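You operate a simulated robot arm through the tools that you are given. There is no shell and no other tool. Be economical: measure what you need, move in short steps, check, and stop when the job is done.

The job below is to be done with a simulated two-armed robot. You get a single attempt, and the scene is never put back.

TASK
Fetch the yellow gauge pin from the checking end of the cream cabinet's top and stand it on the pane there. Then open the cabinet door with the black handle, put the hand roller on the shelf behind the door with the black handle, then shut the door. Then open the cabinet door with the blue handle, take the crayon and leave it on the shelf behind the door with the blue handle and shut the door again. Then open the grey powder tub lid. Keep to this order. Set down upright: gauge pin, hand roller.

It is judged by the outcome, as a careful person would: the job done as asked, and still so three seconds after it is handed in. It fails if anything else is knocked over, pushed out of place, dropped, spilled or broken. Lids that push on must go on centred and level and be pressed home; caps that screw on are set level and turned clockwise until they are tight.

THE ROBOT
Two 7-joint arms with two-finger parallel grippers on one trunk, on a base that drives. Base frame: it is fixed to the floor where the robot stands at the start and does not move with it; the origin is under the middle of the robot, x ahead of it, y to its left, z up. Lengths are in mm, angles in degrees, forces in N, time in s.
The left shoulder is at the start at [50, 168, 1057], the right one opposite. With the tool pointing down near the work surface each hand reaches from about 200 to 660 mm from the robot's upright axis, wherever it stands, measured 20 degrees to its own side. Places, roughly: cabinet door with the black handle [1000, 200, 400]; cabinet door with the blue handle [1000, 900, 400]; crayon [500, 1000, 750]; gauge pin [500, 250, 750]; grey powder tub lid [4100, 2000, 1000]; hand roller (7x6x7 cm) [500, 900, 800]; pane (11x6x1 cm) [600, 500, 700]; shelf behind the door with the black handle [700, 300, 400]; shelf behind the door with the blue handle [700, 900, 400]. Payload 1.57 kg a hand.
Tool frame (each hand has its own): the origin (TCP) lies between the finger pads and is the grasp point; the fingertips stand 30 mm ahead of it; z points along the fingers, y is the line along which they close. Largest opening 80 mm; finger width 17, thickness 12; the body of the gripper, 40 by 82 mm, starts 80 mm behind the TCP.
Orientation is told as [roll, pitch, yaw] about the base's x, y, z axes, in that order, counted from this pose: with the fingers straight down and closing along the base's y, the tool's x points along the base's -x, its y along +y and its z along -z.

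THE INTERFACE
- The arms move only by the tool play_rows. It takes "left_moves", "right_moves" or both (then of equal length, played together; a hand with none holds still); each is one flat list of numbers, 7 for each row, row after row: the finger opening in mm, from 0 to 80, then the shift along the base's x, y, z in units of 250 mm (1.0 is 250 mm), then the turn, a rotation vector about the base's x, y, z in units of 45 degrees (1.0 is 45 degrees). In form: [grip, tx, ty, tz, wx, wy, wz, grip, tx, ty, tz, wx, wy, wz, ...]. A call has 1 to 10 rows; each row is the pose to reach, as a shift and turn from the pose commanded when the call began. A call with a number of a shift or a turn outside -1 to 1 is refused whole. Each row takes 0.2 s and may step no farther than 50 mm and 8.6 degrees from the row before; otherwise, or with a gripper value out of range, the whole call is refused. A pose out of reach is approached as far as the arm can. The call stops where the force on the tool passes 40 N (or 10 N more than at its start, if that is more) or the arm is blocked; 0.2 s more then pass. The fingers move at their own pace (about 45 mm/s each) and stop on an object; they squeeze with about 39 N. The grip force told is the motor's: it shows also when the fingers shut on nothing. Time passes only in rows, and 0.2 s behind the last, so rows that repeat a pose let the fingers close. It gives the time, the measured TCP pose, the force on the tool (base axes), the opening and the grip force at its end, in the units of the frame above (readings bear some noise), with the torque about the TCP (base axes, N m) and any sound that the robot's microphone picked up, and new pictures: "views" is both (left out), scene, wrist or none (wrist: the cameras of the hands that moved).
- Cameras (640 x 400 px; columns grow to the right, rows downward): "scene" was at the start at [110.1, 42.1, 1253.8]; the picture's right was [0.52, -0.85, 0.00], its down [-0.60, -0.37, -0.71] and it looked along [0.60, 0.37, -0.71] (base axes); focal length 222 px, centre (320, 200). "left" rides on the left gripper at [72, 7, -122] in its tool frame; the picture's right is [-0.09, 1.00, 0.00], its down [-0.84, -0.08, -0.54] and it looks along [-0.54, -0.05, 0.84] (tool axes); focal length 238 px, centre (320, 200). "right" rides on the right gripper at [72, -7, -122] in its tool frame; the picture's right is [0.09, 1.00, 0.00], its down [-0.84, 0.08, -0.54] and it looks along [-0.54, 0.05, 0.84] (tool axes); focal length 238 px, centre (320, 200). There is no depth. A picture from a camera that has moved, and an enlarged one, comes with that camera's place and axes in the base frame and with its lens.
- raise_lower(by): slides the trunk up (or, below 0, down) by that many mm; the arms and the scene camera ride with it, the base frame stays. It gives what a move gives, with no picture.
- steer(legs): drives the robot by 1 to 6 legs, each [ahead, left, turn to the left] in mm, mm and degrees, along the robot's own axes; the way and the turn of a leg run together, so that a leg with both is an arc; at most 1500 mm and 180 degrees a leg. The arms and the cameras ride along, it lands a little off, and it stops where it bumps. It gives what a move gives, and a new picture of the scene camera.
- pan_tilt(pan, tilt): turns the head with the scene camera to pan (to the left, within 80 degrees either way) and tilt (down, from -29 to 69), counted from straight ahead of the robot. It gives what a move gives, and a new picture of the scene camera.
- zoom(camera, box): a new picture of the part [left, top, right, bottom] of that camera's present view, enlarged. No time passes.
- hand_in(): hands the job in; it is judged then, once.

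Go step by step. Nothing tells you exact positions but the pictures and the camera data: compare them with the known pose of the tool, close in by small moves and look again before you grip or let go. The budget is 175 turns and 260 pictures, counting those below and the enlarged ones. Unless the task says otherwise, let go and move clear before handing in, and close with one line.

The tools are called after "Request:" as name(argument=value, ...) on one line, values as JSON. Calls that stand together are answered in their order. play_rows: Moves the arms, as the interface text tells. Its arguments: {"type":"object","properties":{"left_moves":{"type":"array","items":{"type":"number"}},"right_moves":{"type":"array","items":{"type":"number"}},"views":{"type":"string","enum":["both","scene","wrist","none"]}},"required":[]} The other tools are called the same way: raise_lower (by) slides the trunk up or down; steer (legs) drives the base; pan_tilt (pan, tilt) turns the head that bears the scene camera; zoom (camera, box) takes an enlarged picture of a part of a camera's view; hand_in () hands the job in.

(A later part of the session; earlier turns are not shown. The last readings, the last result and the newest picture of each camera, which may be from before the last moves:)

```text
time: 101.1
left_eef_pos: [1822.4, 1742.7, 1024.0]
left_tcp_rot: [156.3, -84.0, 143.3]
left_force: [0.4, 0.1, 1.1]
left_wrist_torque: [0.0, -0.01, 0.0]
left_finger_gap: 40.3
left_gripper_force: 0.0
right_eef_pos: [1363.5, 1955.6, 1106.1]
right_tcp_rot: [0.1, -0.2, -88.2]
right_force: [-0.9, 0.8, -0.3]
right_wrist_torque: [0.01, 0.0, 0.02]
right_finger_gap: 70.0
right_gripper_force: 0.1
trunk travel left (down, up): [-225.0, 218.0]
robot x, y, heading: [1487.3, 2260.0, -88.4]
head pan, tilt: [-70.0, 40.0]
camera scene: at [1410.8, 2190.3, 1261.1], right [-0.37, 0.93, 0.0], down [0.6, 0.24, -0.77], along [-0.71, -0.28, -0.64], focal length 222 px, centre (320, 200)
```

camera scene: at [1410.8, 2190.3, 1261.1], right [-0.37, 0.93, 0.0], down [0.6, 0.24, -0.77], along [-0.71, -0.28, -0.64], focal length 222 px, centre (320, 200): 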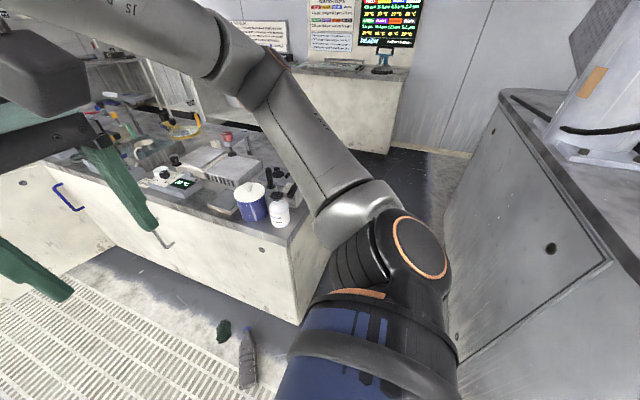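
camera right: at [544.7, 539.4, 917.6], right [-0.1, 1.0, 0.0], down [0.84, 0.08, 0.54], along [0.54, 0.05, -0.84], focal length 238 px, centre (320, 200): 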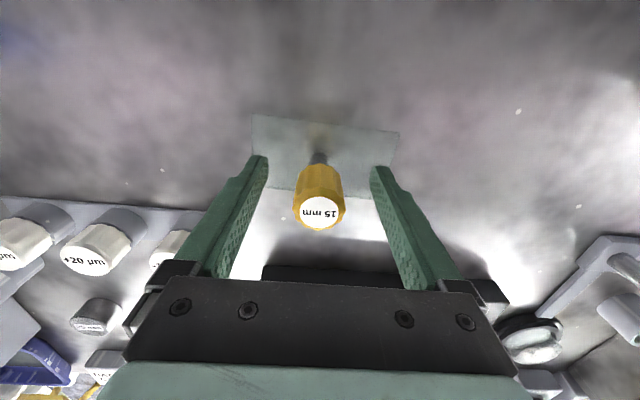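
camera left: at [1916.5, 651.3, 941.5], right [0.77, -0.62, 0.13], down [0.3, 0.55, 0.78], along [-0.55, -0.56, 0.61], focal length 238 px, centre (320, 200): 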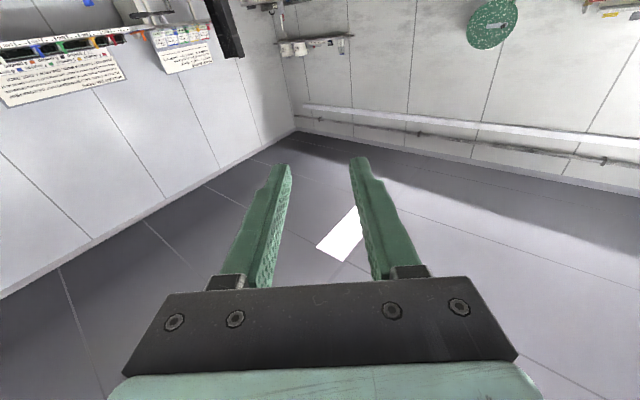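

The gap is clear. I'll correct the heading, then strafe through to the near side.

Request:
steer(legs=[[-25, 0, -1.6], [0, -750, 0]])

Request:
steer(legs=[[0, -760, 0]])

```text
time: 105.6
left_eef_pos: [1041.1, 1757.5, 1024.6]
left_tcp_rot: [156.3, -84.1, 140.6]
left_force: [0.6, -0.1, 0.0]
left_wrist_torque: [0.0, 0.01, -0.02]
left_finger_gap: 39.9
left_gripper_force: 0.1
right_eef_pos: [591.4, 1990.4, 1106.3]
right_tcp_rot: [0.1, -0.1, -90.8]
right_force: [-0.4, -0.4, -0.7]
right_wrist_torque: [0.01, -0.01, 0.0]
right_finger_gap: 69.8
right_gripper_force: 0.1
trunk travel left (down, up): [-225.0, 218.0]
robot x, y, heading: [728.7, 2290.6, -90.8]
head pan, tilt: [-70.0, 40.0]
camera scene: at [648.2, 2223.1, 1261.1], right [-0.33, 0.94, 0.0], down [0.61, 0.21, -0.77], along [-0.72, -0.25, -0.64], focal length 222 px, centre (320, 200)
```

scene: 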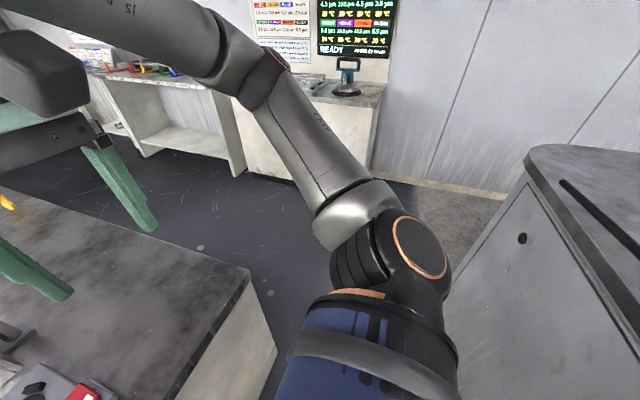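

```text
time: 109.8
left_eef_pos: [271.0, 1768.4, 1023.7]
left_tcp_rot: [156.3, -84.0, 140.6]
left_force: [0.0, 0.2, -0.2]
left_wrist_torque: [-0.01, -0.01, -0.01]
left_finger_gap: 40.0
left_gripper_force: 0.0
right_eef_pos: [-178.3, 2002.3, 1106.8]
right_tcp_rot: [0.1, -0.1, -90.9]
right_force: [0.6, 0.2, 0.6]
right_wrist_torque: [0.04, -0.01, -0.03]
right_finger_gap: 70.1
right_gripper_force: 0.0
trunk travel left (down, up): [-225.0, 218.0]
robot x, y, heading: [-41.5, 2301.4, -91.0]
head pan, tilt: [-70.0, 40.0]
camera scene: at [-120.4, 2235.0, 1261.1], right [-0.33, 0.95, 0.0], down [0.61, 0.21, -0.77], along [-0.72, -0.25, -0.64], focal length 222 px, centre (320, 200)
```

scene: 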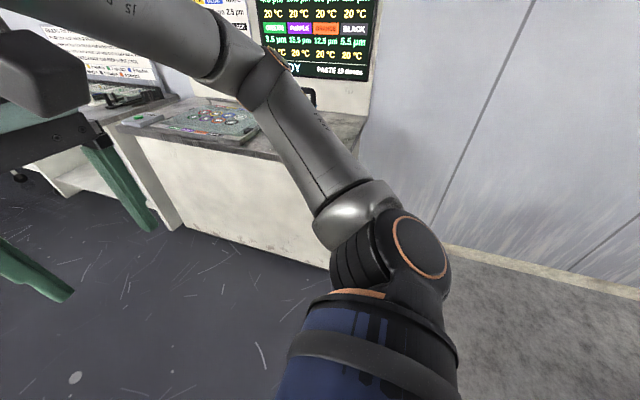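

I'm on the near side. I'll move down the aisle, face the bench again, and strafe to the roller with the hands held high.

Request:
steer(legs=[[300, 0, 1], [0, 80, 0], [0, 0, 90], [-60, -1000, 0], [0, -310, 0]])

Request:
pan_tilt(pan=20, tilt=45)

```text
time: 122.8
left_eef_pos: [492.3, 1007.9, 1023.8]
left_tcp_rot: [156.3, -84.0, -129.5]
left_force: [-0.5, -0.2, 0.2]
left_wrist_torque: [0.0, 0.01, 0.0]
left_finger_gap: 39.9
left_gripper_force: 0.1
right_eef_pos: [259.0, 558.6, 1106.9]
right_tcp_rot: [0.1, -0.2, -0.9]
right_force: [-0.6, -1.2, 0.6]
right_wrist_torque: [0.0, 0.0, -0.02]
right_finger_gap: 70.1
right_gripper_force: 0.0
trunk travel left (down, up): [-225.0, 218.0]
robot x, y, heading: [-42.0, 696.4, -1.1]
head pan, tilt: [-70.0, 40.0]
camera scene: at [26.2, 614.9, 1261.1], right [-0.95, -0.33, 0.0], down [-0.21, 0.61, -0.77], along [0.25, -0.72, -0.64], focal length 222 px, centre (320, 200)
```

scene: 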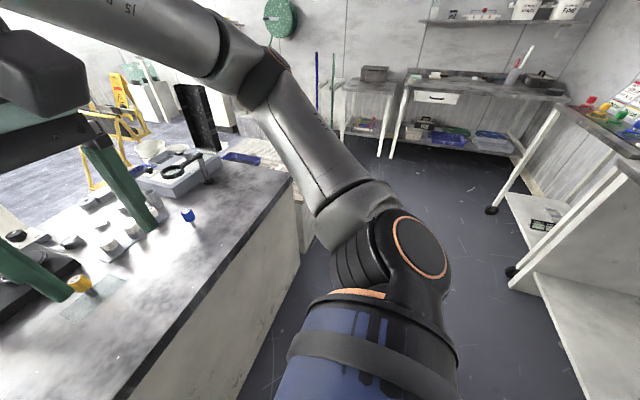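

```text
time: 124.4
left_eef_pos: [492.6, 1007.8, 1024.5]
left_tcp_rot: [156.4, -84.0, -129.5]
left_force: [-0.1, 0.0, -0.1]
left_wrist_torque: [0.0, 0.03, 0.01]
left_finger_gap: 40.2
left_gripper_force: 0.1
right_eef_pos: [258.3, 558.5, 1107.5]
right_tcp_rot: [0.1, 0.0, -1.0]
right_force: [0.4, -0.7, -0.2]
right_wrist_torque: [0.02, -0.01, 0.04]
right_finger_gap: 69.9
right_gripper_force: 0.1
trunk travel left (down, up): [-225.0, 218.0]
robot x, y, heading: [-44.4, 693.7, -1.0]
head pan, tilt: [20.0, 45.0]
camera scene: at [75.3, 722.1, 1253.9], right [0.33, -0.95, 0.0], down [-0.67, -0.23, -0.71], along [0.67, 0.23, -0.71], focal length 222 px, centre (320, 200)
```

scene: 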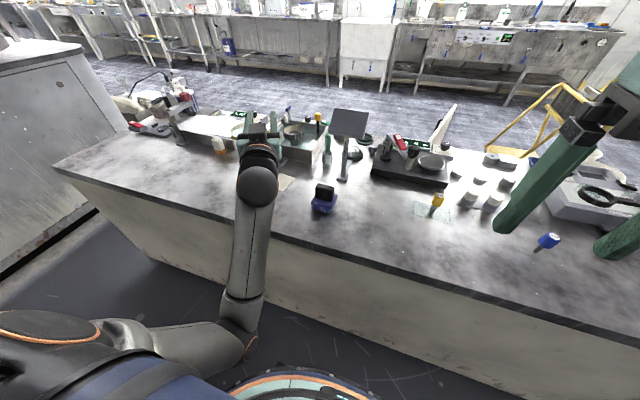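

The roller is ahead and the pin still stands. I'll enlarge the roller.

Request:
zoom(camera="scene", box=[290, 170, 360, 220])

```text
8.00 times, centred on (325, 195) of scene
camera zoom: at [75.3, 722.1, 1253.9], right [0.33, -0.95, 0.0], down [-0.67, -0.23, -0.71], along [0.67, 0.23, -0.71], focal length 1773 px, centre (280, 240)
```

zoom: 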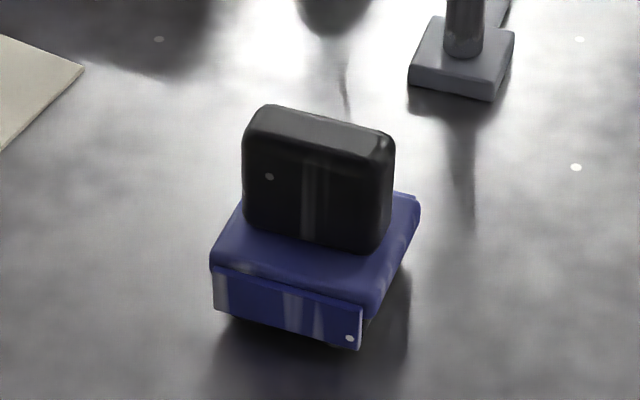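

The handle is a slab about 54 mm wide across y, centred near (547, 867), from z 770 to 820. I'll yaw and pitch the left hand to point +x and 35° down, holding short of the handle.

Request:
play_rows(left_moves=[80, -0.02, -0.141, -0.04, 0, 0, -0.149, 80, -0.04, -0.282, -0.08, 0, 0, -0.298, 80, -0.06, -0.423, -0.12, 0, 0, -0.447, 80, -0.08, -0.564, -0.16, 0, 0, -0.596], views="none")

Request:
play_rows(left_moves=[80, -0.012, 0, -0.1, -0.01, 0.18, 0, 80, -0.024, 0, -0.2, -0.02, 0.36, 0, 80, -0.036, 0, -0.3, -0.03, 0.54, 0, 80, -0.048, 0, -0.4, -0.04, 0.72, 0, 80, -0.06, 0, -0.484, -0.053, 0.9, 0])

```text
time: 125.4
left_eef_pos: [478.5, 881.1, 996.5]
left_tcp_rot: [147.2, -81.2, -145.5]
left_force: [-0.2, -0.6, 0.2]
left_wrist_torque: [-0.04, 0.0, 0.01]
left_finger_gap: 80.1
left_gripper_force: 0.0
right_eef_pos: [257.6, 557.7, 1106.8]
right_tcp_rot: [0.1, -0.1, -0.9]
right_force: [0.3, 0.3, 0.4]
right_wrist_torque: [0.0, 0.0, 0.02]
right_finger_gap: 70.1
right_gripper_force: 0.1
trunk travel left (down, up): [-225.0, 218.0]
robot x, y, heading: [-40.3, 696.4, -1.1]
head pan, tilt: [20.0, 45.0]
```

```text
time: 126.8
left_eef_pos: [453.6, 893.1, 849.1]
left_tcp_rot: [10.1, -53.5, -7.8]
left_force: [0.9, -0.4, 0.7]
left_wrist_torque: [-0.03, 0.03, -0.03]
left_finger_gap: 80.0
left_gripper_force: 0.2
right_eef_pos: [259.4, 557.6, 1108.1]
right_tcp_rot: [0.1, -0.1, -0.8]
right_force: [-0.4, -0.5, -0.6]
right_wrist_torque: [-0.03, -0.01, 0.02]
right_finger_gap: 70.0
right_gripper_force: 0.0
trunk travel left (down, up): [-225.0, 218.0]
robot x, y, heading: [-43.9, 694.7, -1.1]
head pan, tilt: [20.0, 45.0]
stopped in row 5 (left hand): the arm was blocked; the commanded pose is now the measured one
camera scene: at [75.3, 722.1, 1253.9], right [0.33, -0.95, 0.0], down [-0.67, -0.23, -0.71], along [0.67, 0.23, -0.71], focal length 222 px, centre (320, 200)
camera left: at [311.9, 898.5, 864.4], right [0.05, 0.98, 0.18], down [0.06, -0.18, 0.98], along [1.0, -0.04, -0.07], focal length 238 px, centre (320, 200)
```

scene: 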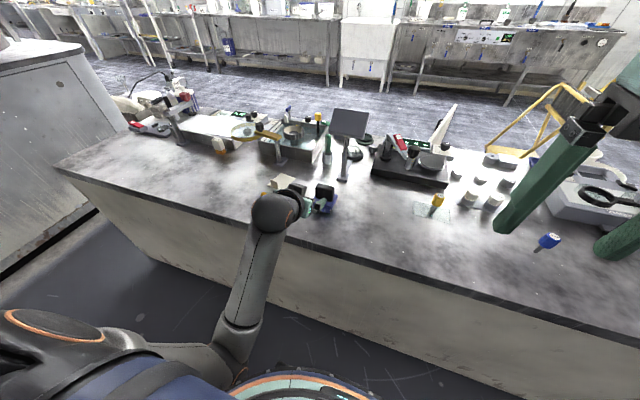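
left: 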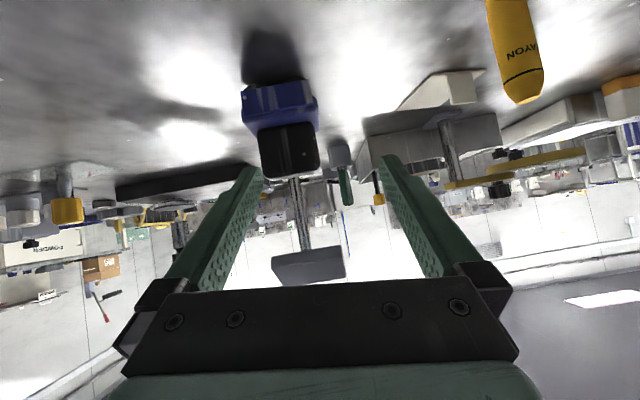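

The left arm's elbow is folded low and can't pitch further. The right arm is in a better posture, so I'll raise the left hand clear and use the right for the roller.

Request:
play_rows(left_moves=[80, 0, 0.03, 0.17, 0, -0.15, 0, 80, 0, 0.06, 0.34, 0, -0.3, 0, 80, 0, 0.12, 0.5, 0, -0.45, 0, 80, 0, 0.2, 0.66, 0, -0.6, 0.05, 80, 0, 0.3, 0.8, 0, -0.7, 0.1], views="none")

Request:
steer(legs=[[-20, 320, 1]])

```text
time: 128.0
left_eef_pos: [454.2, 966.0, 1051.6]
left_tcp_rot: [38.8, -84.1, -31.1]
left_force: [0.0, 0.1, 0.7]
left_wrist_torque: [0.0, 0.03, 0.0]
left_finger_gap: 79.8
left_gripper_force: 0.2
right_eef_pos: [257.7, 557.7, 1106.6]
right_tcp_rot: [0.1, -0.1, -0.8]
right_force: [0.6, -0.4, 0.0]
right_wrist_torque: [-0.04, 0.03, 0.02]
right_finger_gap: 70.0
right_gripper_force: 0.0
trunk travel left (down, up): [-225.0, 218.0]
robot x, y, heading: [-45.2, 698.6, -1.2]
head pan, tilt: [20.0, 45.0]
```

```text
time: 130.1
left_eef_pos: [432.2, 1295.2, 1050.8]
left_tcp_rot: [38.1, -84.1, -29.4]
left_force: [-0.1, 0.0, -0.4]
left_wrist_torque: [-0.01, -0.02, -0.02]
left_finger_gap: 79.9
left_gripper_force: 0.0
right_eef_pos: [244.3, 882.6, 1106.8]
right_tcp_rot: [0.1, -0.1, 0.1]
right_force: [-0.2, -0.3, 0.6]
right_wrist_torque: [-0.04, 0.02, 0.0]
right_finger_gap: 69.9
right_gripper_force: 0.0
trunk travel left (down, up): [-225.0, 218.0]
robot x, y, heading: [-58.5, 1013.4, -0.2]
head pan, tilt: [20.0, 45.0]
camera scene: at [57.7, 1043.8, 1253.9], right [0.34, -0.94, 0.0], down [-0.66, -0.24, -0.71], along [0.66, 0.24, -0.71], focal length 222 px, centre (320, 200)
```

scene: 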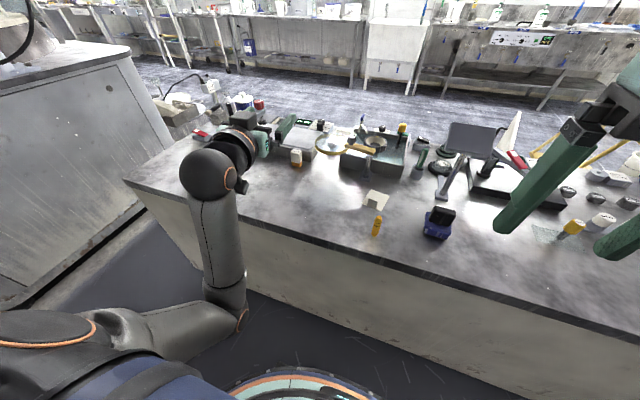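

I'm now inline with the roller. I'll pitch the right hand 45° forward and bring it to a pre-grasp pose behind and above the handle.

Request:
play_rows(right_moves=[80, 0.1246, -0.0086, -0.1251, 0, -0.1429, 0, 80, 0.249, -0.017, -0.25, 0, -0.2857, 0, 80, 0.374, -0.026, -0.375, 0, -0.4286, 0, 80, 0.498, -0.034, -0.5, 0, -0.571, 0, 80, 0.623, -0.043, -0.626, 0, -0.714, 0, 80, 0.748, -0.052, -0.75, 0, -0.857, 0, 80, 0.872, -0.06, -0.876, 0, -1, 0])

Request:
zoom(camera="scene", box=[390, 170, 490, 260])

```text
time: 131.7
left_eef_pos: [432.6, 1294.4, 1050.8]
left_tcp_rot: [38.3, -84.1, -29.5]
left_force: [0.0, -0.4, 0.3]
left_wrist_torque: [0.0, -0.02, -0.03]
left_finger_gap: 80.0
left_gripper_force: 0.1
right_eef_pos: [459.1, 866.8, 887.0]
right_tcp_rot: [0.1, -45.2, 0.2]
right_force: [0.5, -0.2, 0.2]
right_wrist_torque: [0.01, 0.0, -0.02]
right_finger_gap: 79.9
right_gripper_force: 0.1
trunk travel left (down, up): [-225.0, 218.0]
robot x, y, heading: [-59.8, 1016.2, 0.3]
head pan, tilt: [20.0, 45.0]
camera scene: at [57.9, 1043.4, 1253.9], right [0.34, -0.94, 0.0], down [-0.66, -0.24, -0.71], along [0.66, 0.24, -0.71], focal length 222 px, centre (320, 200)
camera right: at [324.0, 860.1, 920.9], right [-0.07, 1.0, -0.07], down [0.21, 0.08, 0.98], along [0.98, 0.05, -0.21], focal length 238 px, centre (320, 200)
```

scene: 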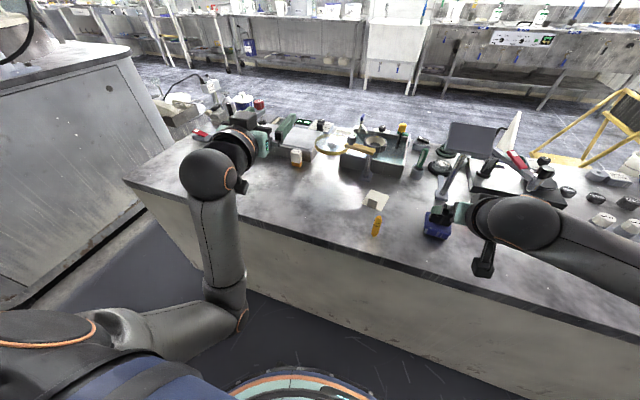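
right: 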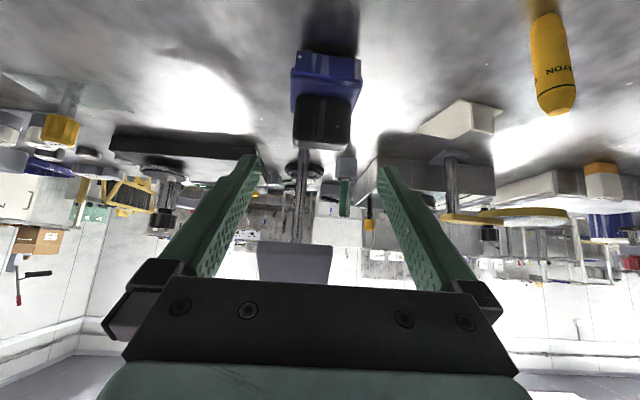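

```text
4.44 times, centred on (440, 215) of scene
camera zoom: at [57.9, 1043.4, 1253.9], right [0.34, -0.94, 0.0], down [-0.66, -0.24, -0.71], along [0.66, 0.24, -0.71], focal length 985 px, centre (-213, 133)
```

zoom: 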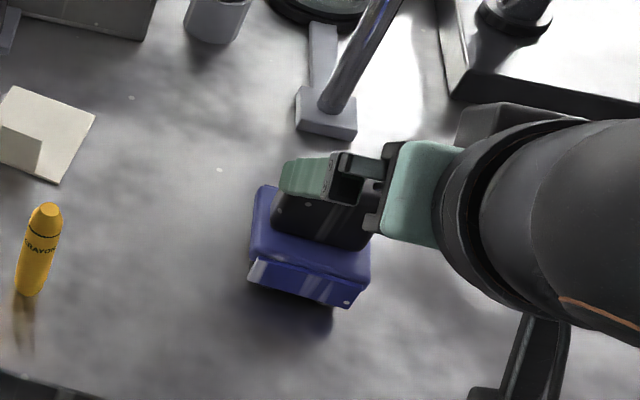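

The handle is centred between the fingers' paths (y 867, z 770–821). I'll advance along the pointing direction to the grasp.

Request:
play_rows(right_moves=[80, 0.12, 0.002, -0.112, 0, 0, 0, 80, 0.24, 0.002, -0.224, 0, 0, 0, 80, 0.352, 0.002, -0.332, 0, 0, 0])

Request:
zoom(camera="scene", box=[390, 170, 490, 260])

```text
time: 132.5
left_eef_pos: [431.7, 1294.0, 1050.2]
left_tcp_rot: [38.2, -84.1, -29.6]
left_force: [0.5, 0.0, 0.0]
left_wrist_torque: [-0.03, -0.01, 0.0]
left_finger_gap: 80.0
left_gripper_force: 0.1
right_eef_pos: [547.2, 868.1, 804.9]
right_tcp_rot: [0.0, -45.1, 0.1]
right_force: [0.2, 0.0, -1.0]
right_wrist_torque: [0.01, 0.0, 0.04]
right_finger_gap: 79.9
right_gripper_force: 0.0
trunk travel left (down, up): [-225.0, 218.0]
robot x, y, heading: [-56.0, 1011.7, 0.1]
head pan, tilt: [20.0, 45.0]
camera scene: at [57.8, 1043.5, 1253.9], right [0.34, -0.94, 0.0], down [-0.66, -0.24, -0.71], along [0.66, 0.24, -0.71], focal length 222 px, centre (320, 200)
camera right: at [411.9, 862.0, 839.9], right [-0.07, 1.0, -0.07], down [0.21, 0.08, 0.98], along [0.98, 0.05, -0.21], focal length 238 px, centre (320, 200)
```

scene: 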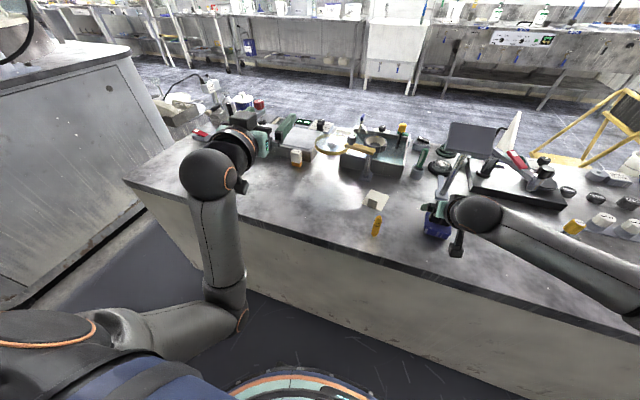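
right: 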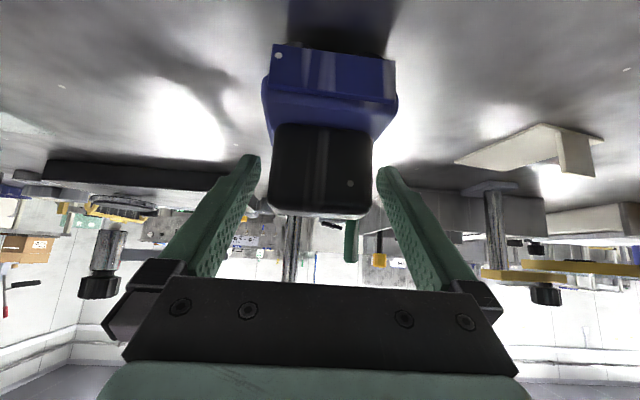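

```text
4.44 times, centred on (440, 215) of scene
camera zoom: at [57.8, 1043.5, 1253.9], right [0.34, -0.94, 0.0], down [-0.66, -0.24, -0.71], along [0.66, 0.24, -0.71], focal length 985 px, centre (-213, 133)
```

zoom: 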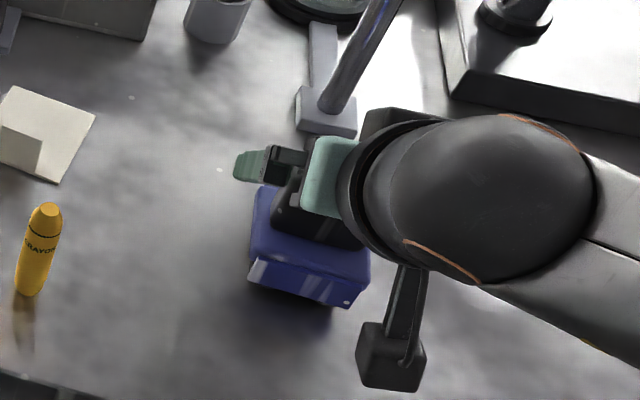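

The handle sits centred between the fingers. I'll close and then lift slightly.

Request:
play_rows(right_moves=[40, 0, 0, 0, 0, 0, 0, 40, 0, 0, 0, 0, 0, 0, 40, 0, 0, 0, 0, 0, 0, 40, 0, 0, 0.02, 0, 0, 0, 40, 0, 0, 0.1, 0, 0, 0, 40, 0, 0, 0.2, 0, 0, 0])

```text
time: 133.9
left_eef_pos: [432.4, 1294.2, 1051.1]
left_tcp_rot: [38.2, -84.1, -29.6]
left_force: [0.3, -0.8, 0.0]
left_wrist_torque: [-0.04, 0.0, 0.01]
left_finger_gap: 79.9
left_gripper_force: 0.0
right_eef_pos: [548.6, 868.2, 854.2]
right_tcp_rot: [0.1, -45.0, 0.2]
right_force: [0.5, 0.6, -4.3]
right_wrist_torque: [0.06, -0.04, 0.02]
right_finger_gap: 56.0
right_gripper_force: 39.0
trunk travel left (down, up): [-225.0, 218.0]
robot x, y, heading: [-57.9, 1019.9, 0.1]
head pan, tilt: [20.0, 45.0]
camera scene: at [58.0, 1043.5, 1253.8], right [0.34, -0.94, 0.0], down [-0.66, -0.24, -0.71], along [0.66, 0.24, -0.71], focal length 222 px, centre (320, 200)
camera right: at [413.2, 861.9, 889.2], right [-0.07, 1.0, -0.07], down [0.21, 0.08, 0.98], along [0.98, 0.05, -0.21], focal length 238 px, centre (320, 200)
```

scene: 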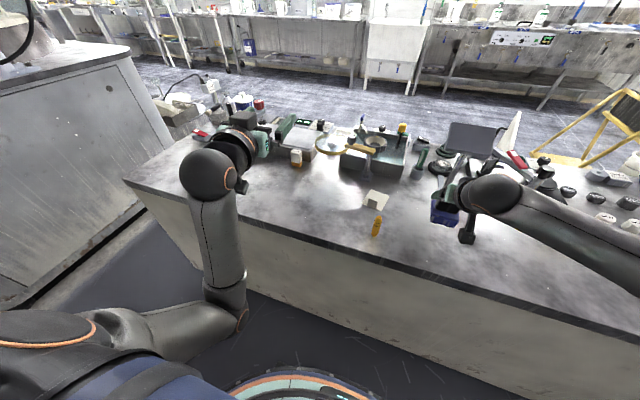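
right: 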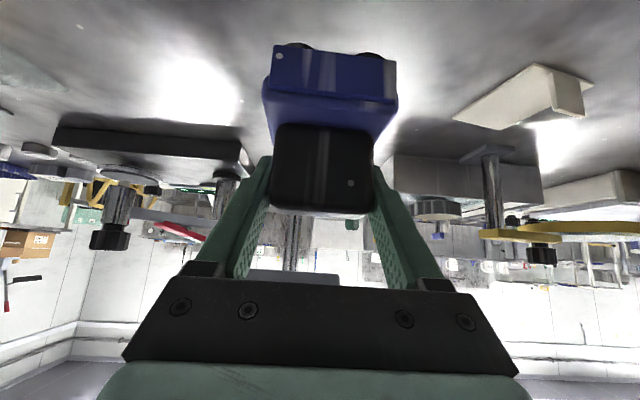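

The roller is held at 56 mm. I'll raise it to travel height and pull it back.

Request:
play_rows(right_moves=[40, -0.08, 0.01, 0.15, 0, 0, 0, 40, -0.16, 0.02, 0.3, 0, 0, 0, 40, -0.26, 0.03, 0.44, 0, 0, 0, 40, -0.36, 0.04, 0.58, 0, 0, 0, 40, -0.48, 0.05, 0.7, 0, 0, 0, 40, -0.6, 0.05, 0.8, 0, 0, 0], views="none")

Request:
steer(legs=[[0, 980, 0], [40, 0, -90], [-300, 0, 0]])

```text
time: 135.3
left_eef_pos: [431.2, 1293.3, 1051.0]
left_tcp_rot: [38.3, -84.1, -29.6]
left_force: [0.4, 0.7, -0.1]
left_wrist_torque: [0.03, 0.0, -0.01]
left_finger_gap: 80.1
left_gripper_force: 0.0
right_eef_pos: [400.9, 880.4, 1055.6]
right_tcp_rot: [0.0, -45.1, 0.1]
right_force: [0.4, 0.0, -4.4]
right_wrist_torque: [-0.03, -0.08, -0.02]
right_finger_gap: 56.2
right_gripper_force: 39.1
trunk travel left (down, up): [-225.0, 218.0]
robot x, y, heading: [-54.5, 1019.2, -0.1]
head pan, tilt: [20.0, 45.0]
```

```text
time: 145.9
left_eef_pos: [243.0, 1784.8, 1051.6]
left_tcp_rot: [38.3, -84.2, -119.1]
left_force: [0.2, 0.3, 0.7]
left_wrist_torque: [-0.01, 0.06, 0.0]
left_finger_gap: 80.3
left_gripper_force: 0.1
right_eef_pos: [-170.5, 1811.2, 1054.5]
right_tcp_rot: [0.0, -45.2, -89.3]
right_force: [0.6, -0.9, -4.2]
right_wrist_torque: [-0.04, -0.03, 0.03]
right_finger_gap: 55.7
right_gripper_force: 39.1
trunk travel left (down, up): [-225.0, 218.0]
robot x, y, heading: [-39.2, 2273.9, -89.6]
head pan, tilt: [20.0, 45.0]
camera scene: at [-10.3, 2156.4, 1253.9], right [-0.94, -0.35, 0.0], down [-0.25, 0.66, -0.71], along [0.25, -0.66, -0.71], focal length 222 px, centre (320, 200)
```

scene: 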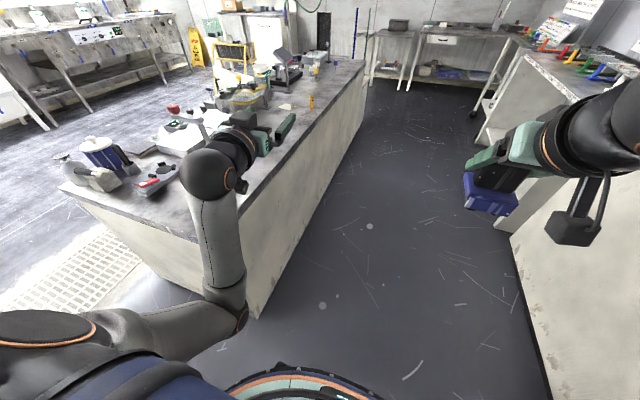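

The roller is secure. I'll strafe through the gap to the far side.

Request:
steer(legs=[[-11, 0, -0.4], [0, 760, 0], [0, 760, 0]])

```text
time: 154.2
left_eef_pos: [1780.4, 1780.6, 1051.7]
left_tcp_rot: [38.2, -84.1, -120.4]
left_force: [-0.7, -0.5, 0.4]
left_wrist_torque: [0.02, 0.0, -0.02]
left_finger_gap: 80.3
left_gripper_force: 0.0
right_eef_pos: [1368.8, 1816.7, 1054.4]
right_tcp_rot: [0.0, -44.9, -90.7]
right_force: [0.3, -0.4, -3.7]
right_wrist_torque: [-0.02, -0.01, -0.01]
right_finger_gap: 55.5
right_gripper_force: 39.1
trunk travel left (down, up): [-225.0, 218.0]
robot x, y, heading: [1512.5, 2276.3, -90.7]
head pan, tilt: [20.0, 45.0]
camera scene: at [1536.6, 2157.5, 1253.8], right [-0.94, -0.33, 0.0], down [-0.23, 0.67, -0.71], along [0.23, -0.67, -0.71], focal length 222 px, centre (320, 200)
```

scene: 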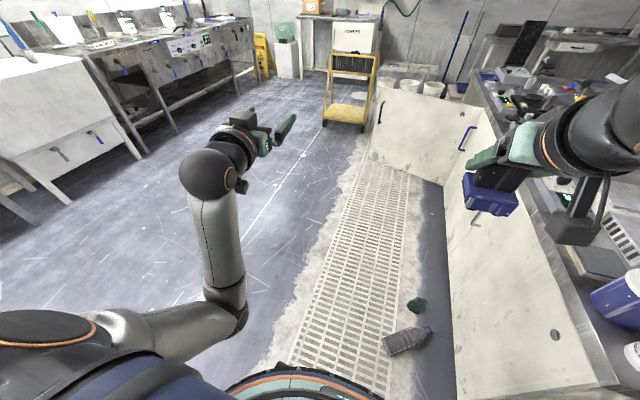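

The black door remains open ahead. I'll go around its swing: out to x 2200, down to y 700, turn to face the cabinet and strafe to y 140.

Request:
steer(legs=[[0, 690, 0.7], [1000, 0, 0], [576, 0, 0], [0, 0, -90], [0, 560, 0]])

Request:
pan_tilt(pan=0, tilt=35)

```text
time: 172.2
left_eef_pos: [1694.6, -135.5, 1051.6]
left_tcp_rot: [38.2, -84.0, 151.2]
left_force: [0.6, 0.1, -1.2]
left_wrist_torque: [0.0, 0.02, 0.04]
left_finger_gap: 79.9
left_gripper_force: 0.0
right_eef_pos: [1720.5, 279.3, 1055.4]
right_tcp_rot: [0.0, -45.0, -179.1]
right_force: [0.3, 0.4, -3.7]
right_wrist_torque: [-0.02, -0.01, -0.02]
right_finger_gap: 55.6
right_gripper_force: 39.1
trunk travel left (down, up): [-225.0, 218.0]
robot x, y, heading: [2181.9, 149.8, -179.2]
head pan, tilt: [20.0, 45.0]
camera scene: at [2066.7, 119.7, 1253.8], right [-0.35, 0.94, 0.0], down [0.66, 0.25, -0.71], along [-0.66, -0.25, -0.71], focal length 222 px, centre (320, 200)
```

scene: 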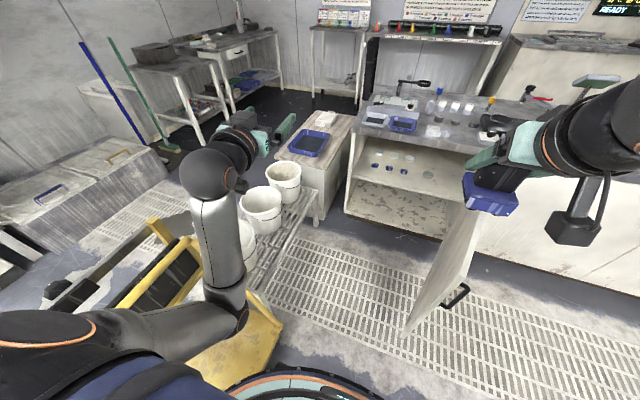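

```text
time: 173.0
left_eef_pos: [1695.0, -134.8, 1052.2]
left_tcp_rot: [38.3, -84.1, 151.1]
left_force: [-0.1, -0.5, 0.0]
left_wrist_torque: [-0.02, -0.01, 0.01]
left_finger_gap: 80.1
left_gripper_force: 0.0
right_eef_pos: [1719.2, 279.8, 1054.9]
right_tcp_rot: [0.0, -45.0, -179.2]
right_force: [-0.3, 0.4, -2.6]
right_wrist_torque: [-0.02, 0.03, -0.01]
right_finger_gap: 55.5
right_gripper_force: 39.5
trunk travel left (down, up): [-225.0, 218.0]
robot x, y, heading: [2184.8, 148.8, -179.2]
head pan, tilt: [0.0, 35.0]
camera scene: at [2054.7, 147.5, 1268.6], right [-0.01, 1.0, 0.0], down [0.57, 0.01, -0.82], along [-0.82, -0.01, -0.57], focal length 222 px, centre (320, 200)
```

scene: 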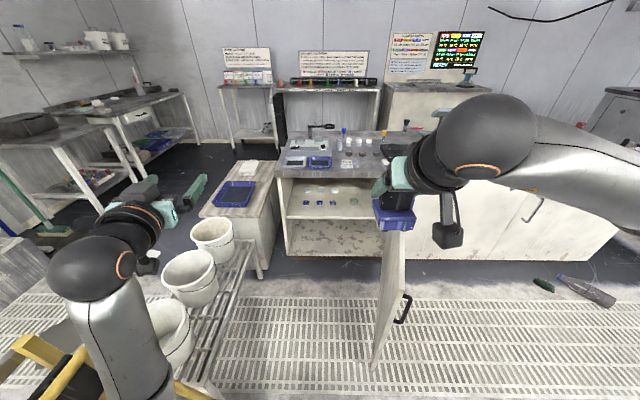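

The door is nearly square open, and the shelf is visible with small jars on it. I'll enlarge the inside.

Request:
zoom(camera="scene", box=[260, 160, 420, 270])

```text
3.64 times, centred on (340, 215) of scene
camera zoom: at [2054.7, 147.5, 1268.6], right [-0.01, 1.0, 0.0], down [0.57, 0.01, -0.82], along [-0.82, -0.01, -0.57], focal length 806 px, centre (247, 146)
```

zoom: 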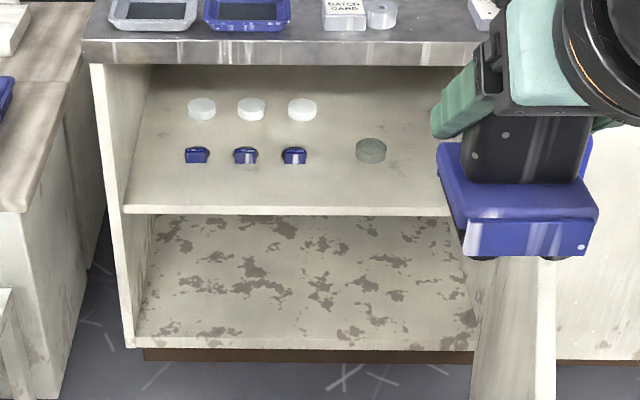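

The shelf top is at z≈437, with the opening up to z≈704, and a free front strip at x≈975 around y 250. I'll raise the left hand, drive in to x≈1620 and lower the trunk.

Request:
play_rows(left_moves=[80, 0.05, 0, 0.14, 0, 0, 0, 80, 0.1, 0, 0.28, 0, 0, 0, 80, 0.15, 0, 0.4, 0, 0, 0], views="none")

Request:
steer(legs=[[560, 10, -0.8]])

Request:
raise_lower(by=-220)

Request:
pan_tilt(pan=-10, tilt=40)

```text
time: 173.8
left_eef_pos: [1732.0, -137.3, 1151.2]
left_tcp_rot: [38.1, -84.0, 151.2]
left_force: [0.3, -0.3, 0.3]
left_wrist_torque: [0.03, -0.02, 0.01]
left_finger_gap: 79.7
left_gripper_force: 0.0
right_eef_pos: [1719.7, 276.8, 1054.6]
right_tcp_rot: [0.0, -45.0, -179.1]
right_force: [-1.0, 0.3, -2.9]
right_wrist_torque: [0.01, 0.05, -0.01]
right_finger_gap: 55.8
right_gripper_force: 39.1
trunk travel left (down, up): [-225.0, 218.0]
robot x, y, heading: [2181.5, 148.5, -179.1]
head pan, tilt: [0.0, 35.0]
```

```text
time: 177.0
left_eef_pos: [1158.0, -137.7, 1149.5]
left_tcp_rot: [38.3, -84.0, 149.8]
left_force: [0.3, 0.8, 0.0]
left_wrist_torque: [-0.02, 0.02, -0.02]
left_finger_gap: 80.0
left_gripper_force: 0.1
right_eef_pos: [1156.9, 278.7, 1054.8]
right_tcp_rot: [0.0, -45.0, 179.5]
right_force: [-0.7, 0.5, -3.3]
right_wrist_torque: [0.05, 0.05, 0.01]
right_finger_gap: 55.9
right_gripper_force: 39.2
trunk travel left (down, up): [-225.0, 218.0]
robot x, y, heading: [1616.0, 138.2, 179.5]
head pan, tilt: [0.0, 35.0]
camera scene: at [1487.5, 139.8, 1268.6], right [0.01, 1.0, 0.0], down [0.57, -0.01, -0.82], along [-0.82, 0.01, -0.57], focal length 222 px, centre (320, 200)
```

scene: 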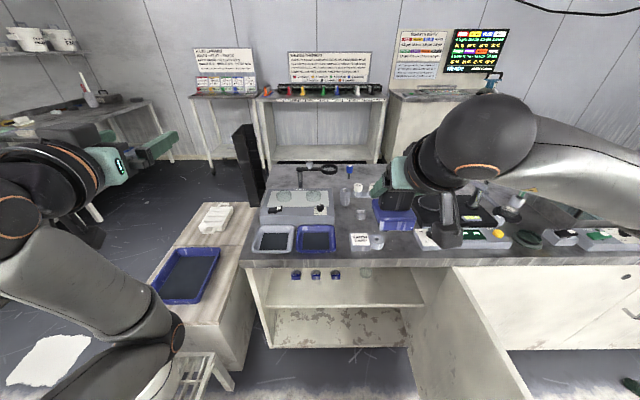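

```text
time: 179.4
left_eef_pos: [1158.8, -137.1, 929.3]
left_tcp_rot: [38.5, -84.1, 149.6]
left_force: [0.0, 0.1, 0.4]
left_wrist_torque: [-0.02, 0.01, 0.01]
left_finger_gap: 79.8
left_gripper_force: 0.0
right_eef_pos: [1157.1, 279.4, 834.8]
right_tcp_rot: [0.0, -45.0, 179.5]
right_force: [0.1, -0.5, -3.3]
right_wrist_torque: [-0.02, 0.06, 0.0]
right_finger_gap: 55.9
right_gripper_force: 39.2
trunk travel left (down, up): [-5.0, 438.0]
robot x, y, heading: [1614.3, 136.0, 179.1]
head pan, tilt: [0.0, 35.0]
```

```text
time: 180.1
left_eef_pos: [1157.6, -136.3, 930.1]
left_tcp_rot: [38.4, -84.0, 149.8]
left_force: [0.1, -0.9, -0.1]
left_wrist_torque: [0.02, -0.02, 0.0]
left_finger_gap: 79.9
left_gripper_force: 0.1
right_eef_pos: [1155.1, 278.4, 834.6]
right_tcp_rot: [0.0, -45.0, 179.5]
right_force: [0.6, -0.2, -3.5]
right_wrist_torque: [0.01, 0.02, 0.0]
right_finger_gap: 55.9
right_gripper_force: 38.9
trunk travel left (down, up): [-5.0, 438.0]
robot x, y, heading: [1615.4, 138.2, 179.5]
head pan, tilt: [-10.0, 40.0]
camera scene: at [1492.3, 154.4, 1041.1], right [0.18, 0.98, 0.0], down [0.63, -0.12, -0.77], along [-0.75, 0.14, -0.64], focal length 222 px, centre (320, 200)
```

scene: 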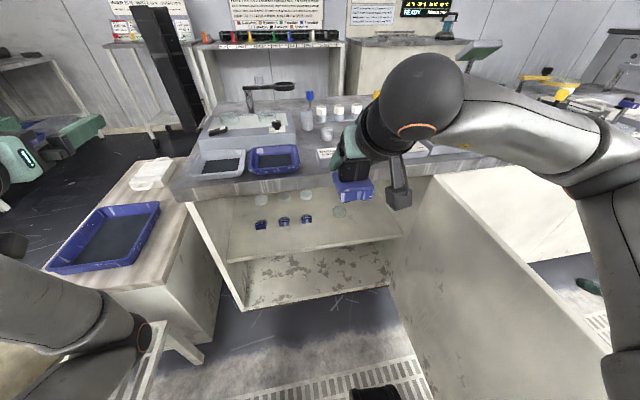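

The hand holds the roller outside the opening. I'll lower it in steps while watching the elbow against the door.

Request:
play_rows(right_moves=[40, 0.02, -0.02, -0.18, 0, 0, 0, 40, 0.04, -0.04, -0.36, 0, 0, 0, 40, 0.04, -0.06, -0.54, 0, 0, 0, 40, 0.04, -0.08, -0.72, 0, 0, 0, 40, 0.04, -0.1, -0.88, 0, 0, 0])

```text
time: 181.3
left_eef_pos: [1159.6, -137.3, 930.2]
left_tcp_rot: [38.2, -84.1, 149.7]
left_force: [0.0, 0.4, -0.4]
left_wrist_torque: [-0.02, -0.02, 0.0]
left_finger_gap: 80.0
left_gripper_force: 0.1
right_eef_pos: [1167.8, 255.0, 614.5]
right_tcp_rot: [0.0, -45.1, 179.4]
right_force: [-0.2, 0.8, -3.5]
right_wrist_torque: [-0.02, 0.01, 0.0]
right_finger_gap: 55.9
right_gripper_force: 39.2
trunk travel left (down, up): [-5.0, 438.0]
robot x, y, heading: [1615.3, 137.6, 179.4]
head pan, tilt: [-10.0, 40.0]
camera scene: at [1492.4, 154.4, 1041.1], right [0.18, 0.98, 0.0], down [0.63, -0.12, -0.77], along [-0.75, 0.14, -0.64], focal length 222 px, centre (320, 200)
camera right: at [1305.6, 261.0, 650.0], right [0.06, -1.0, -0.06], down [-0.21, -0.08, 0.98], along [-0.98, -0.04, -0.21], focal length 238 px, centre (320, 200)
```

scene: 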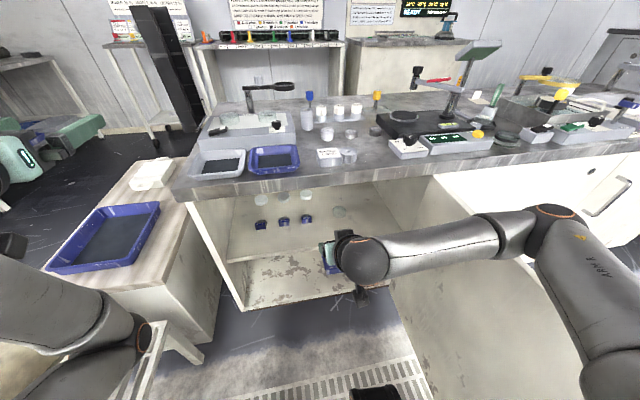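
right: 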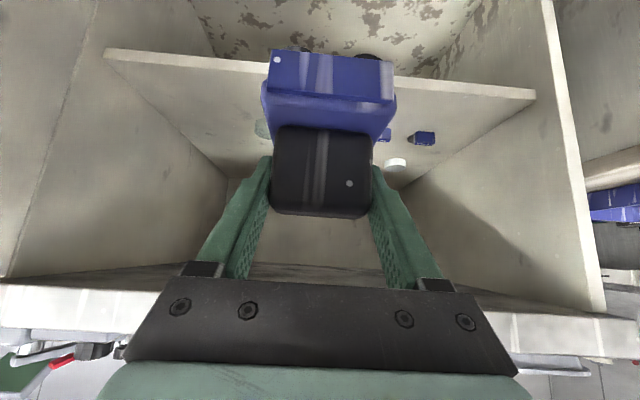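

I have a good view of the shelf. Its front edge works out to x≈1010 and z≈405, with the small items behind x≈870. I'll lower to z 525 and go in to x 950.

Request:
play_rows(right_moves=[40, 0, 0, -0.18, 0, 0, 0, 40, 0, 0, -0.35, 0, 0, 0, 40, -0.17, 0, -0.36, 0, 0, 0, 40, -0.34, 0, -0.36, 0, 0, 0, 40, -0.51, 0, -0.36, 0, 0, 0, 40, -0.68, 0, -0.36, 0, 0, 0, 40, -0.871, 0, -0.36, 0, 0, 0])

Request:
zoom(camera="scene", box=[200, 160, 440, 310])

```text
time: 182.9
left_eef_pos: [1159.0, -137.0, 930.3]
left_tcp_rot: [38.4, -84.1, 149.6]
left_force: [0.6, -0.2, 0.2]
left_wrist_torque: [-0.02, -0.01, 0.0]
left_finger_gap: 80.0
left_gripper_force: 0.1
right_eef_pos: [946.4, 251.7, 524.6]
right_tcp_rot: [-0.1, -45.0, 179.6]
right_force: [0.2, 0.4, -4.0]
right_wrist_torque: [-0.01, 0.01, -0.01]
right_finger_gap: 55.7
right_gripper_force: 38.8
trunk travel left (down, up): [-5.0, 438.0]
robot x, y, heading: [1615.7, 137.7, 179.4]
head pan, tilt: [-10.0, 40.0]
camera scene: at [1492.3, 154.5, 1041.0], right [0.18, 0.98, 0.0], down [0.63, -0.12, -0.77], along [-0.75, 0.14, -0.64], focal length 222 px, centre (320, 200)
camera right: at [1085.2, 258.4, 559.5], right [0.06, -1.0, -0.07], down [-0.21, -0.08, 0.97], along [-0.98, -0.04, -0.21], focal length 238 px, centre (320, 200)
```

scene: 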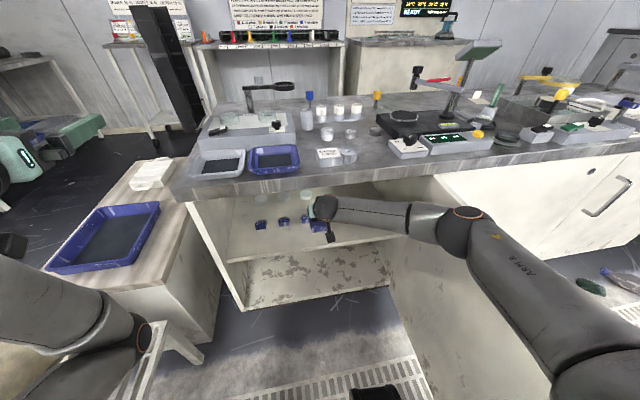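
right: 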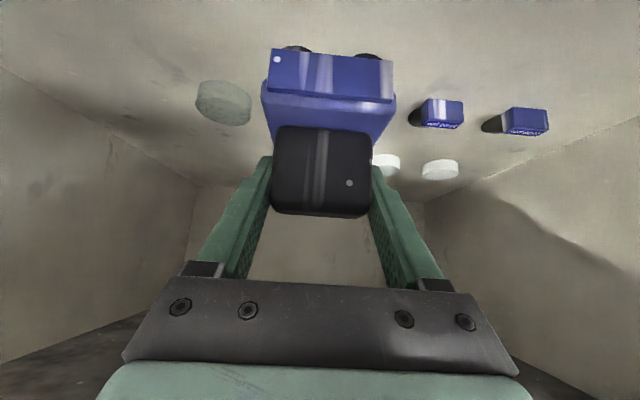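

```text
2.67 times, centred on (320, 235) of scene
camera zoom: at [1492.3, 154.5, 1041.0], right [0.18, 0.98, 0.0], down [0.63, -0.12, -0.77], along [-0.75, 0.14, -0.64], focal length 591 px, centre (320, 107)
```

zoom: 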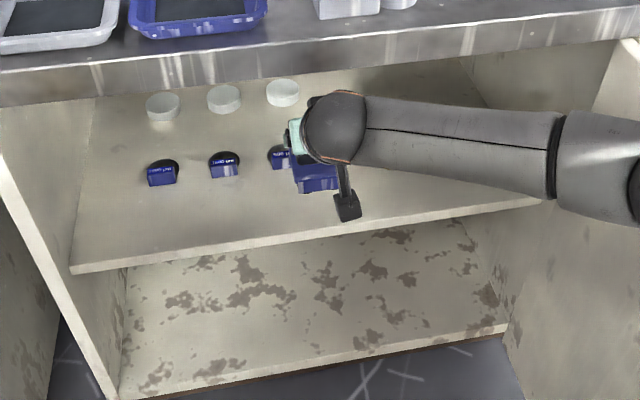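

The third small blue item is close behind the roller, so I'll shift 40 mm in +y and 12 mm outward. Then I'll lower toward the shelf.

Request:
play_rows(right_moves=[40, 0.03, 0.08, 0, 0, 0, 0, 40, 0.052, 0.165, 0, 0, 0, 0, 40, 0.052, 0.165, -0.06, 0, 0, 0, 40, 0.052, 0.165, -0.12, 0, 0, 0, 40, 0.052, 0.165, -0.15, 0, 0, 0])

Request:
zoom(camera="scene", box=[260, 180, 380, 280])

```text
time: 184.1
left_eef_pos: [1157.4, -137.4, 930.5]
left_tcp_rot: [38.3, -84.1, 149.7]
left_force: [-0.1, -0.5, -0.2]
left_wrist_torque: [0.01, -0.01, 0.02]
left_finger_gap: 80.3
left_gripper_force: 0.1
right_eef_pos: [962.0, 297.0, 486.6]
right_tcp_rot: [0.0, -45.0, 179.5]
right_force: [0.0, 0.2, -3.0]
right_wrist_torque: [0.05, -0.02, 0.0]
right_finger_gap: 55.7
right_gripper_force: 39.3
trunk travel left (down, up): [-5.0, 438.0]
robot x, y, heading: [1617.0, 138.2, 179.6]
head pan, tilt: [-10.0, 40.0]
camera scene: at [1492.2, 154.5, 1041.1], right [0.18, 0.98, 0.0], down [0.63, -0.12, -0.77], along [-0.75, 0.14, -0.64], focal length 222 px, centre (320, 200)
camera right: at [1100.7, 302.3, 521.5], right [0.06, -1.0, -0.07], down [-0.21, -0.08, 0.97], along [-0.98, -0.04, -0.21], focal length 238 px, centre (320, 200)
```

scene: 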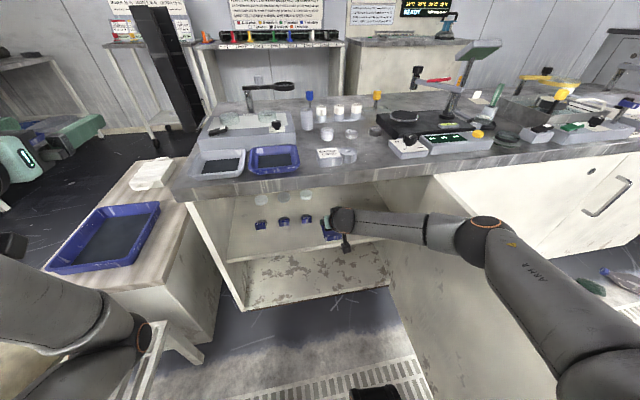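
right: 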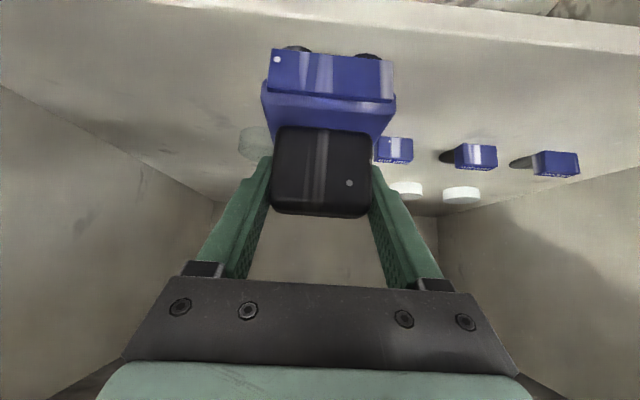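

```text
4.00 times, centred on (320, 230) of scene
camera zoom: at [1492.2, 154.5, 1041.1], right [0.18, 0.98, 0.0], down [0.63, -0.12, -0.77], along [-0.75, 0.14, -0.64], focal length 886 px, centre (320, 80)
```

zoom: 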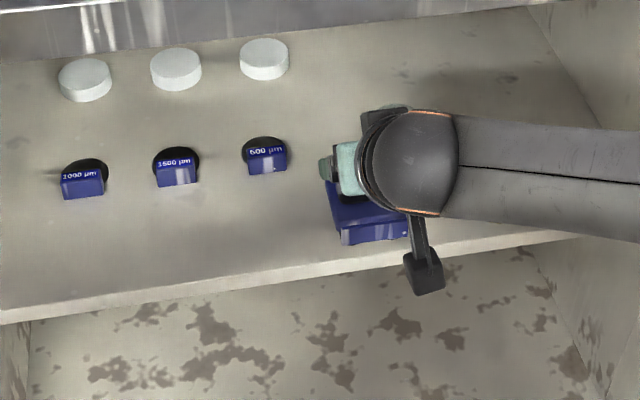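

The roller would sit too near the shelf edge (x≈1003), so I'll move it in 22 mm first. Then I'll lower in fine steps to contact.

Request:
play_rows(right_moves=[40, -0.05, -0.004, 0, 0, 0, 0, 40, -0.088, -0.008, 0, 0, 0, 0, 40, -0.088, -0.008, -0.02, 0, 0, 0, 40, -0.088, -0.008, -0.035, 0, 0, 0, 40, -0.088, -0.008, -0.047, 0, 0, 0], views="none")

Request:
play_rows(right_moves=[40, 0, 0, -0.01, 0, 0, 0, 40, 0, 0, -0.02, 0, 0, 0], views="wrist")

Request:
zoom(camera="scene", box=[260, 180, 380, 280])

```text
time: 185.3
left_eef_pos: [1157.2, -137.4, 930.4]
left_tcp_rot: [38.2, -84.1, 149.7]
left_force: [-0.5, -0.6, -0.7]
left_wrist_torque: [0.01, -0.01, -0.02]
left_finger_gap: 80.2
left_gripper_force: 0.1
right_eef_pos: [939.2, 293.7, 475.7]
right_tcp_rot: [0.0, -45.0, 179.5]
right_force: [-0.1, -0.2, -2.8]
right_wrist_torque: [-0.01, 0.03, 0.02]
right_finger_gap: 55.9
right_gripper_force: 38.6
trunk travel left (down, up): [-5.0, 438.0]
robot x, y, heading: [1613.7, 137.8, 179.6]
head pan, tilt: [-10.0, 40.0]
```

```text
time: 185.9
left_eef_pos: [1158.6, -137.5, 931.5]
left_tcp_rot: [38.3, -84.1, 149.7]
left_force: [0.4, -0.2, -0.5]
left_wrist_torque: [0.0, -0.01, -0.04]
left_finger_gap: 79.9
left_gripper_force: 0.2
right_eef_pos: [940.3, 292.5, 470.4]
right_tcp_rot: [-0.1, -45.1, 179.6]
right_force: [-0.7, 0.6, -3.2]
right_wrist_torque: [0.03, 0.05, 0.0]
right_finger_gap: 55.7
right_gripper_force: 39.0
trunk travel left (down, up): [-5.0, 438.0]
robot x, y, heading: [1616.2, 139.6, 179.4]
head pan, tilt: [-10.0, 40.0]
camera right: at [1078.1, 299.0, 505.2], right [0.06, -1.0, -0.07], down [-0.21, -0.08, 0.97], along [-0.98, -0.04, -0.21], focal length 238 px, centre (320, 200)
```

right: 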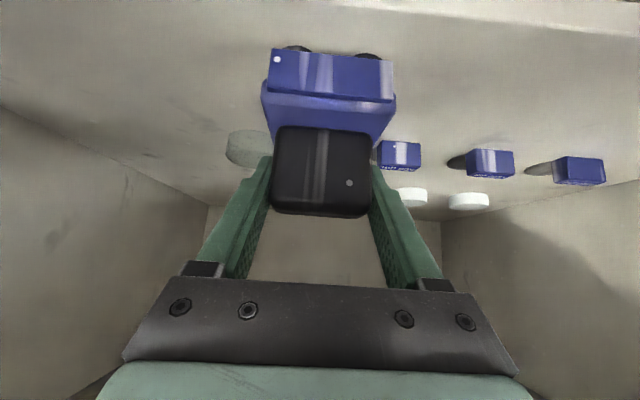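

```text
4.00 times, centred on (320, 230) of scene
camera zoom: at [1492.2, 154.5, 1041.1], right [0.18, 0.98, 0.0], down [0.63, -0.12, -0.77], along [-0.75, 0.14, -0.64], focal length 886 px, centre (320, 80)
```

zoom: 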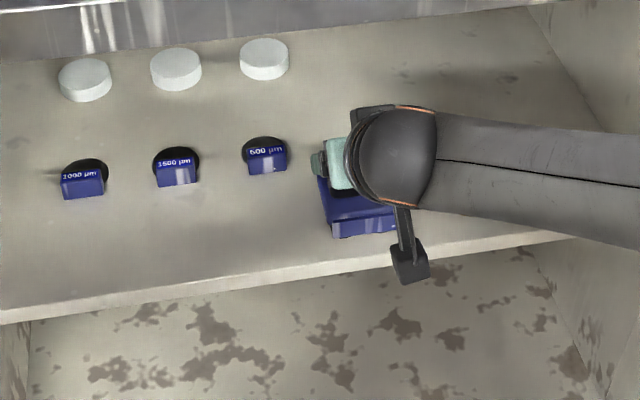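

There's no contact yet, with the roller's foot at z≈407. I'll go lower in 2–3 mm rows.

Request:
play_rows(right_moves=[40, 0, 0, -0.012, 0, 0, 0, 40, 0, 0, -0.024, 0, 0, 0, 40, 0, 0, -0.034, 0, 0, 0], views="none")

```text
time: 186.7
left_eef_pos: [1159.9, -137.6, 932.2]
left_tcp_rot: [38.8, -84.2, 149.2]
left_force: [0.2, -0.3, -0.7]
left_wrist_torque: [0.01, 0.0, 0.01]
left_finger_gap: 79.9
left_gripper_force: 0.0
right_eef_pos: [938.3, 291.2, 466.3]
right_tcp_rot: [0.2, -45.4, 179.4]
right_force: [15.7, 0.0, 18.5]
right_wrist_torque: [0.19, -1.04, -0.19]
right_finger_gap: 56.0
right_gripper_force: 39.0
trunk travel left (down, up): [-5.0, 438.0]
robot x, y, heading: [1616.7, 133.5, 179.5]
head pan, tilt: [-10.0, 40.0]
```

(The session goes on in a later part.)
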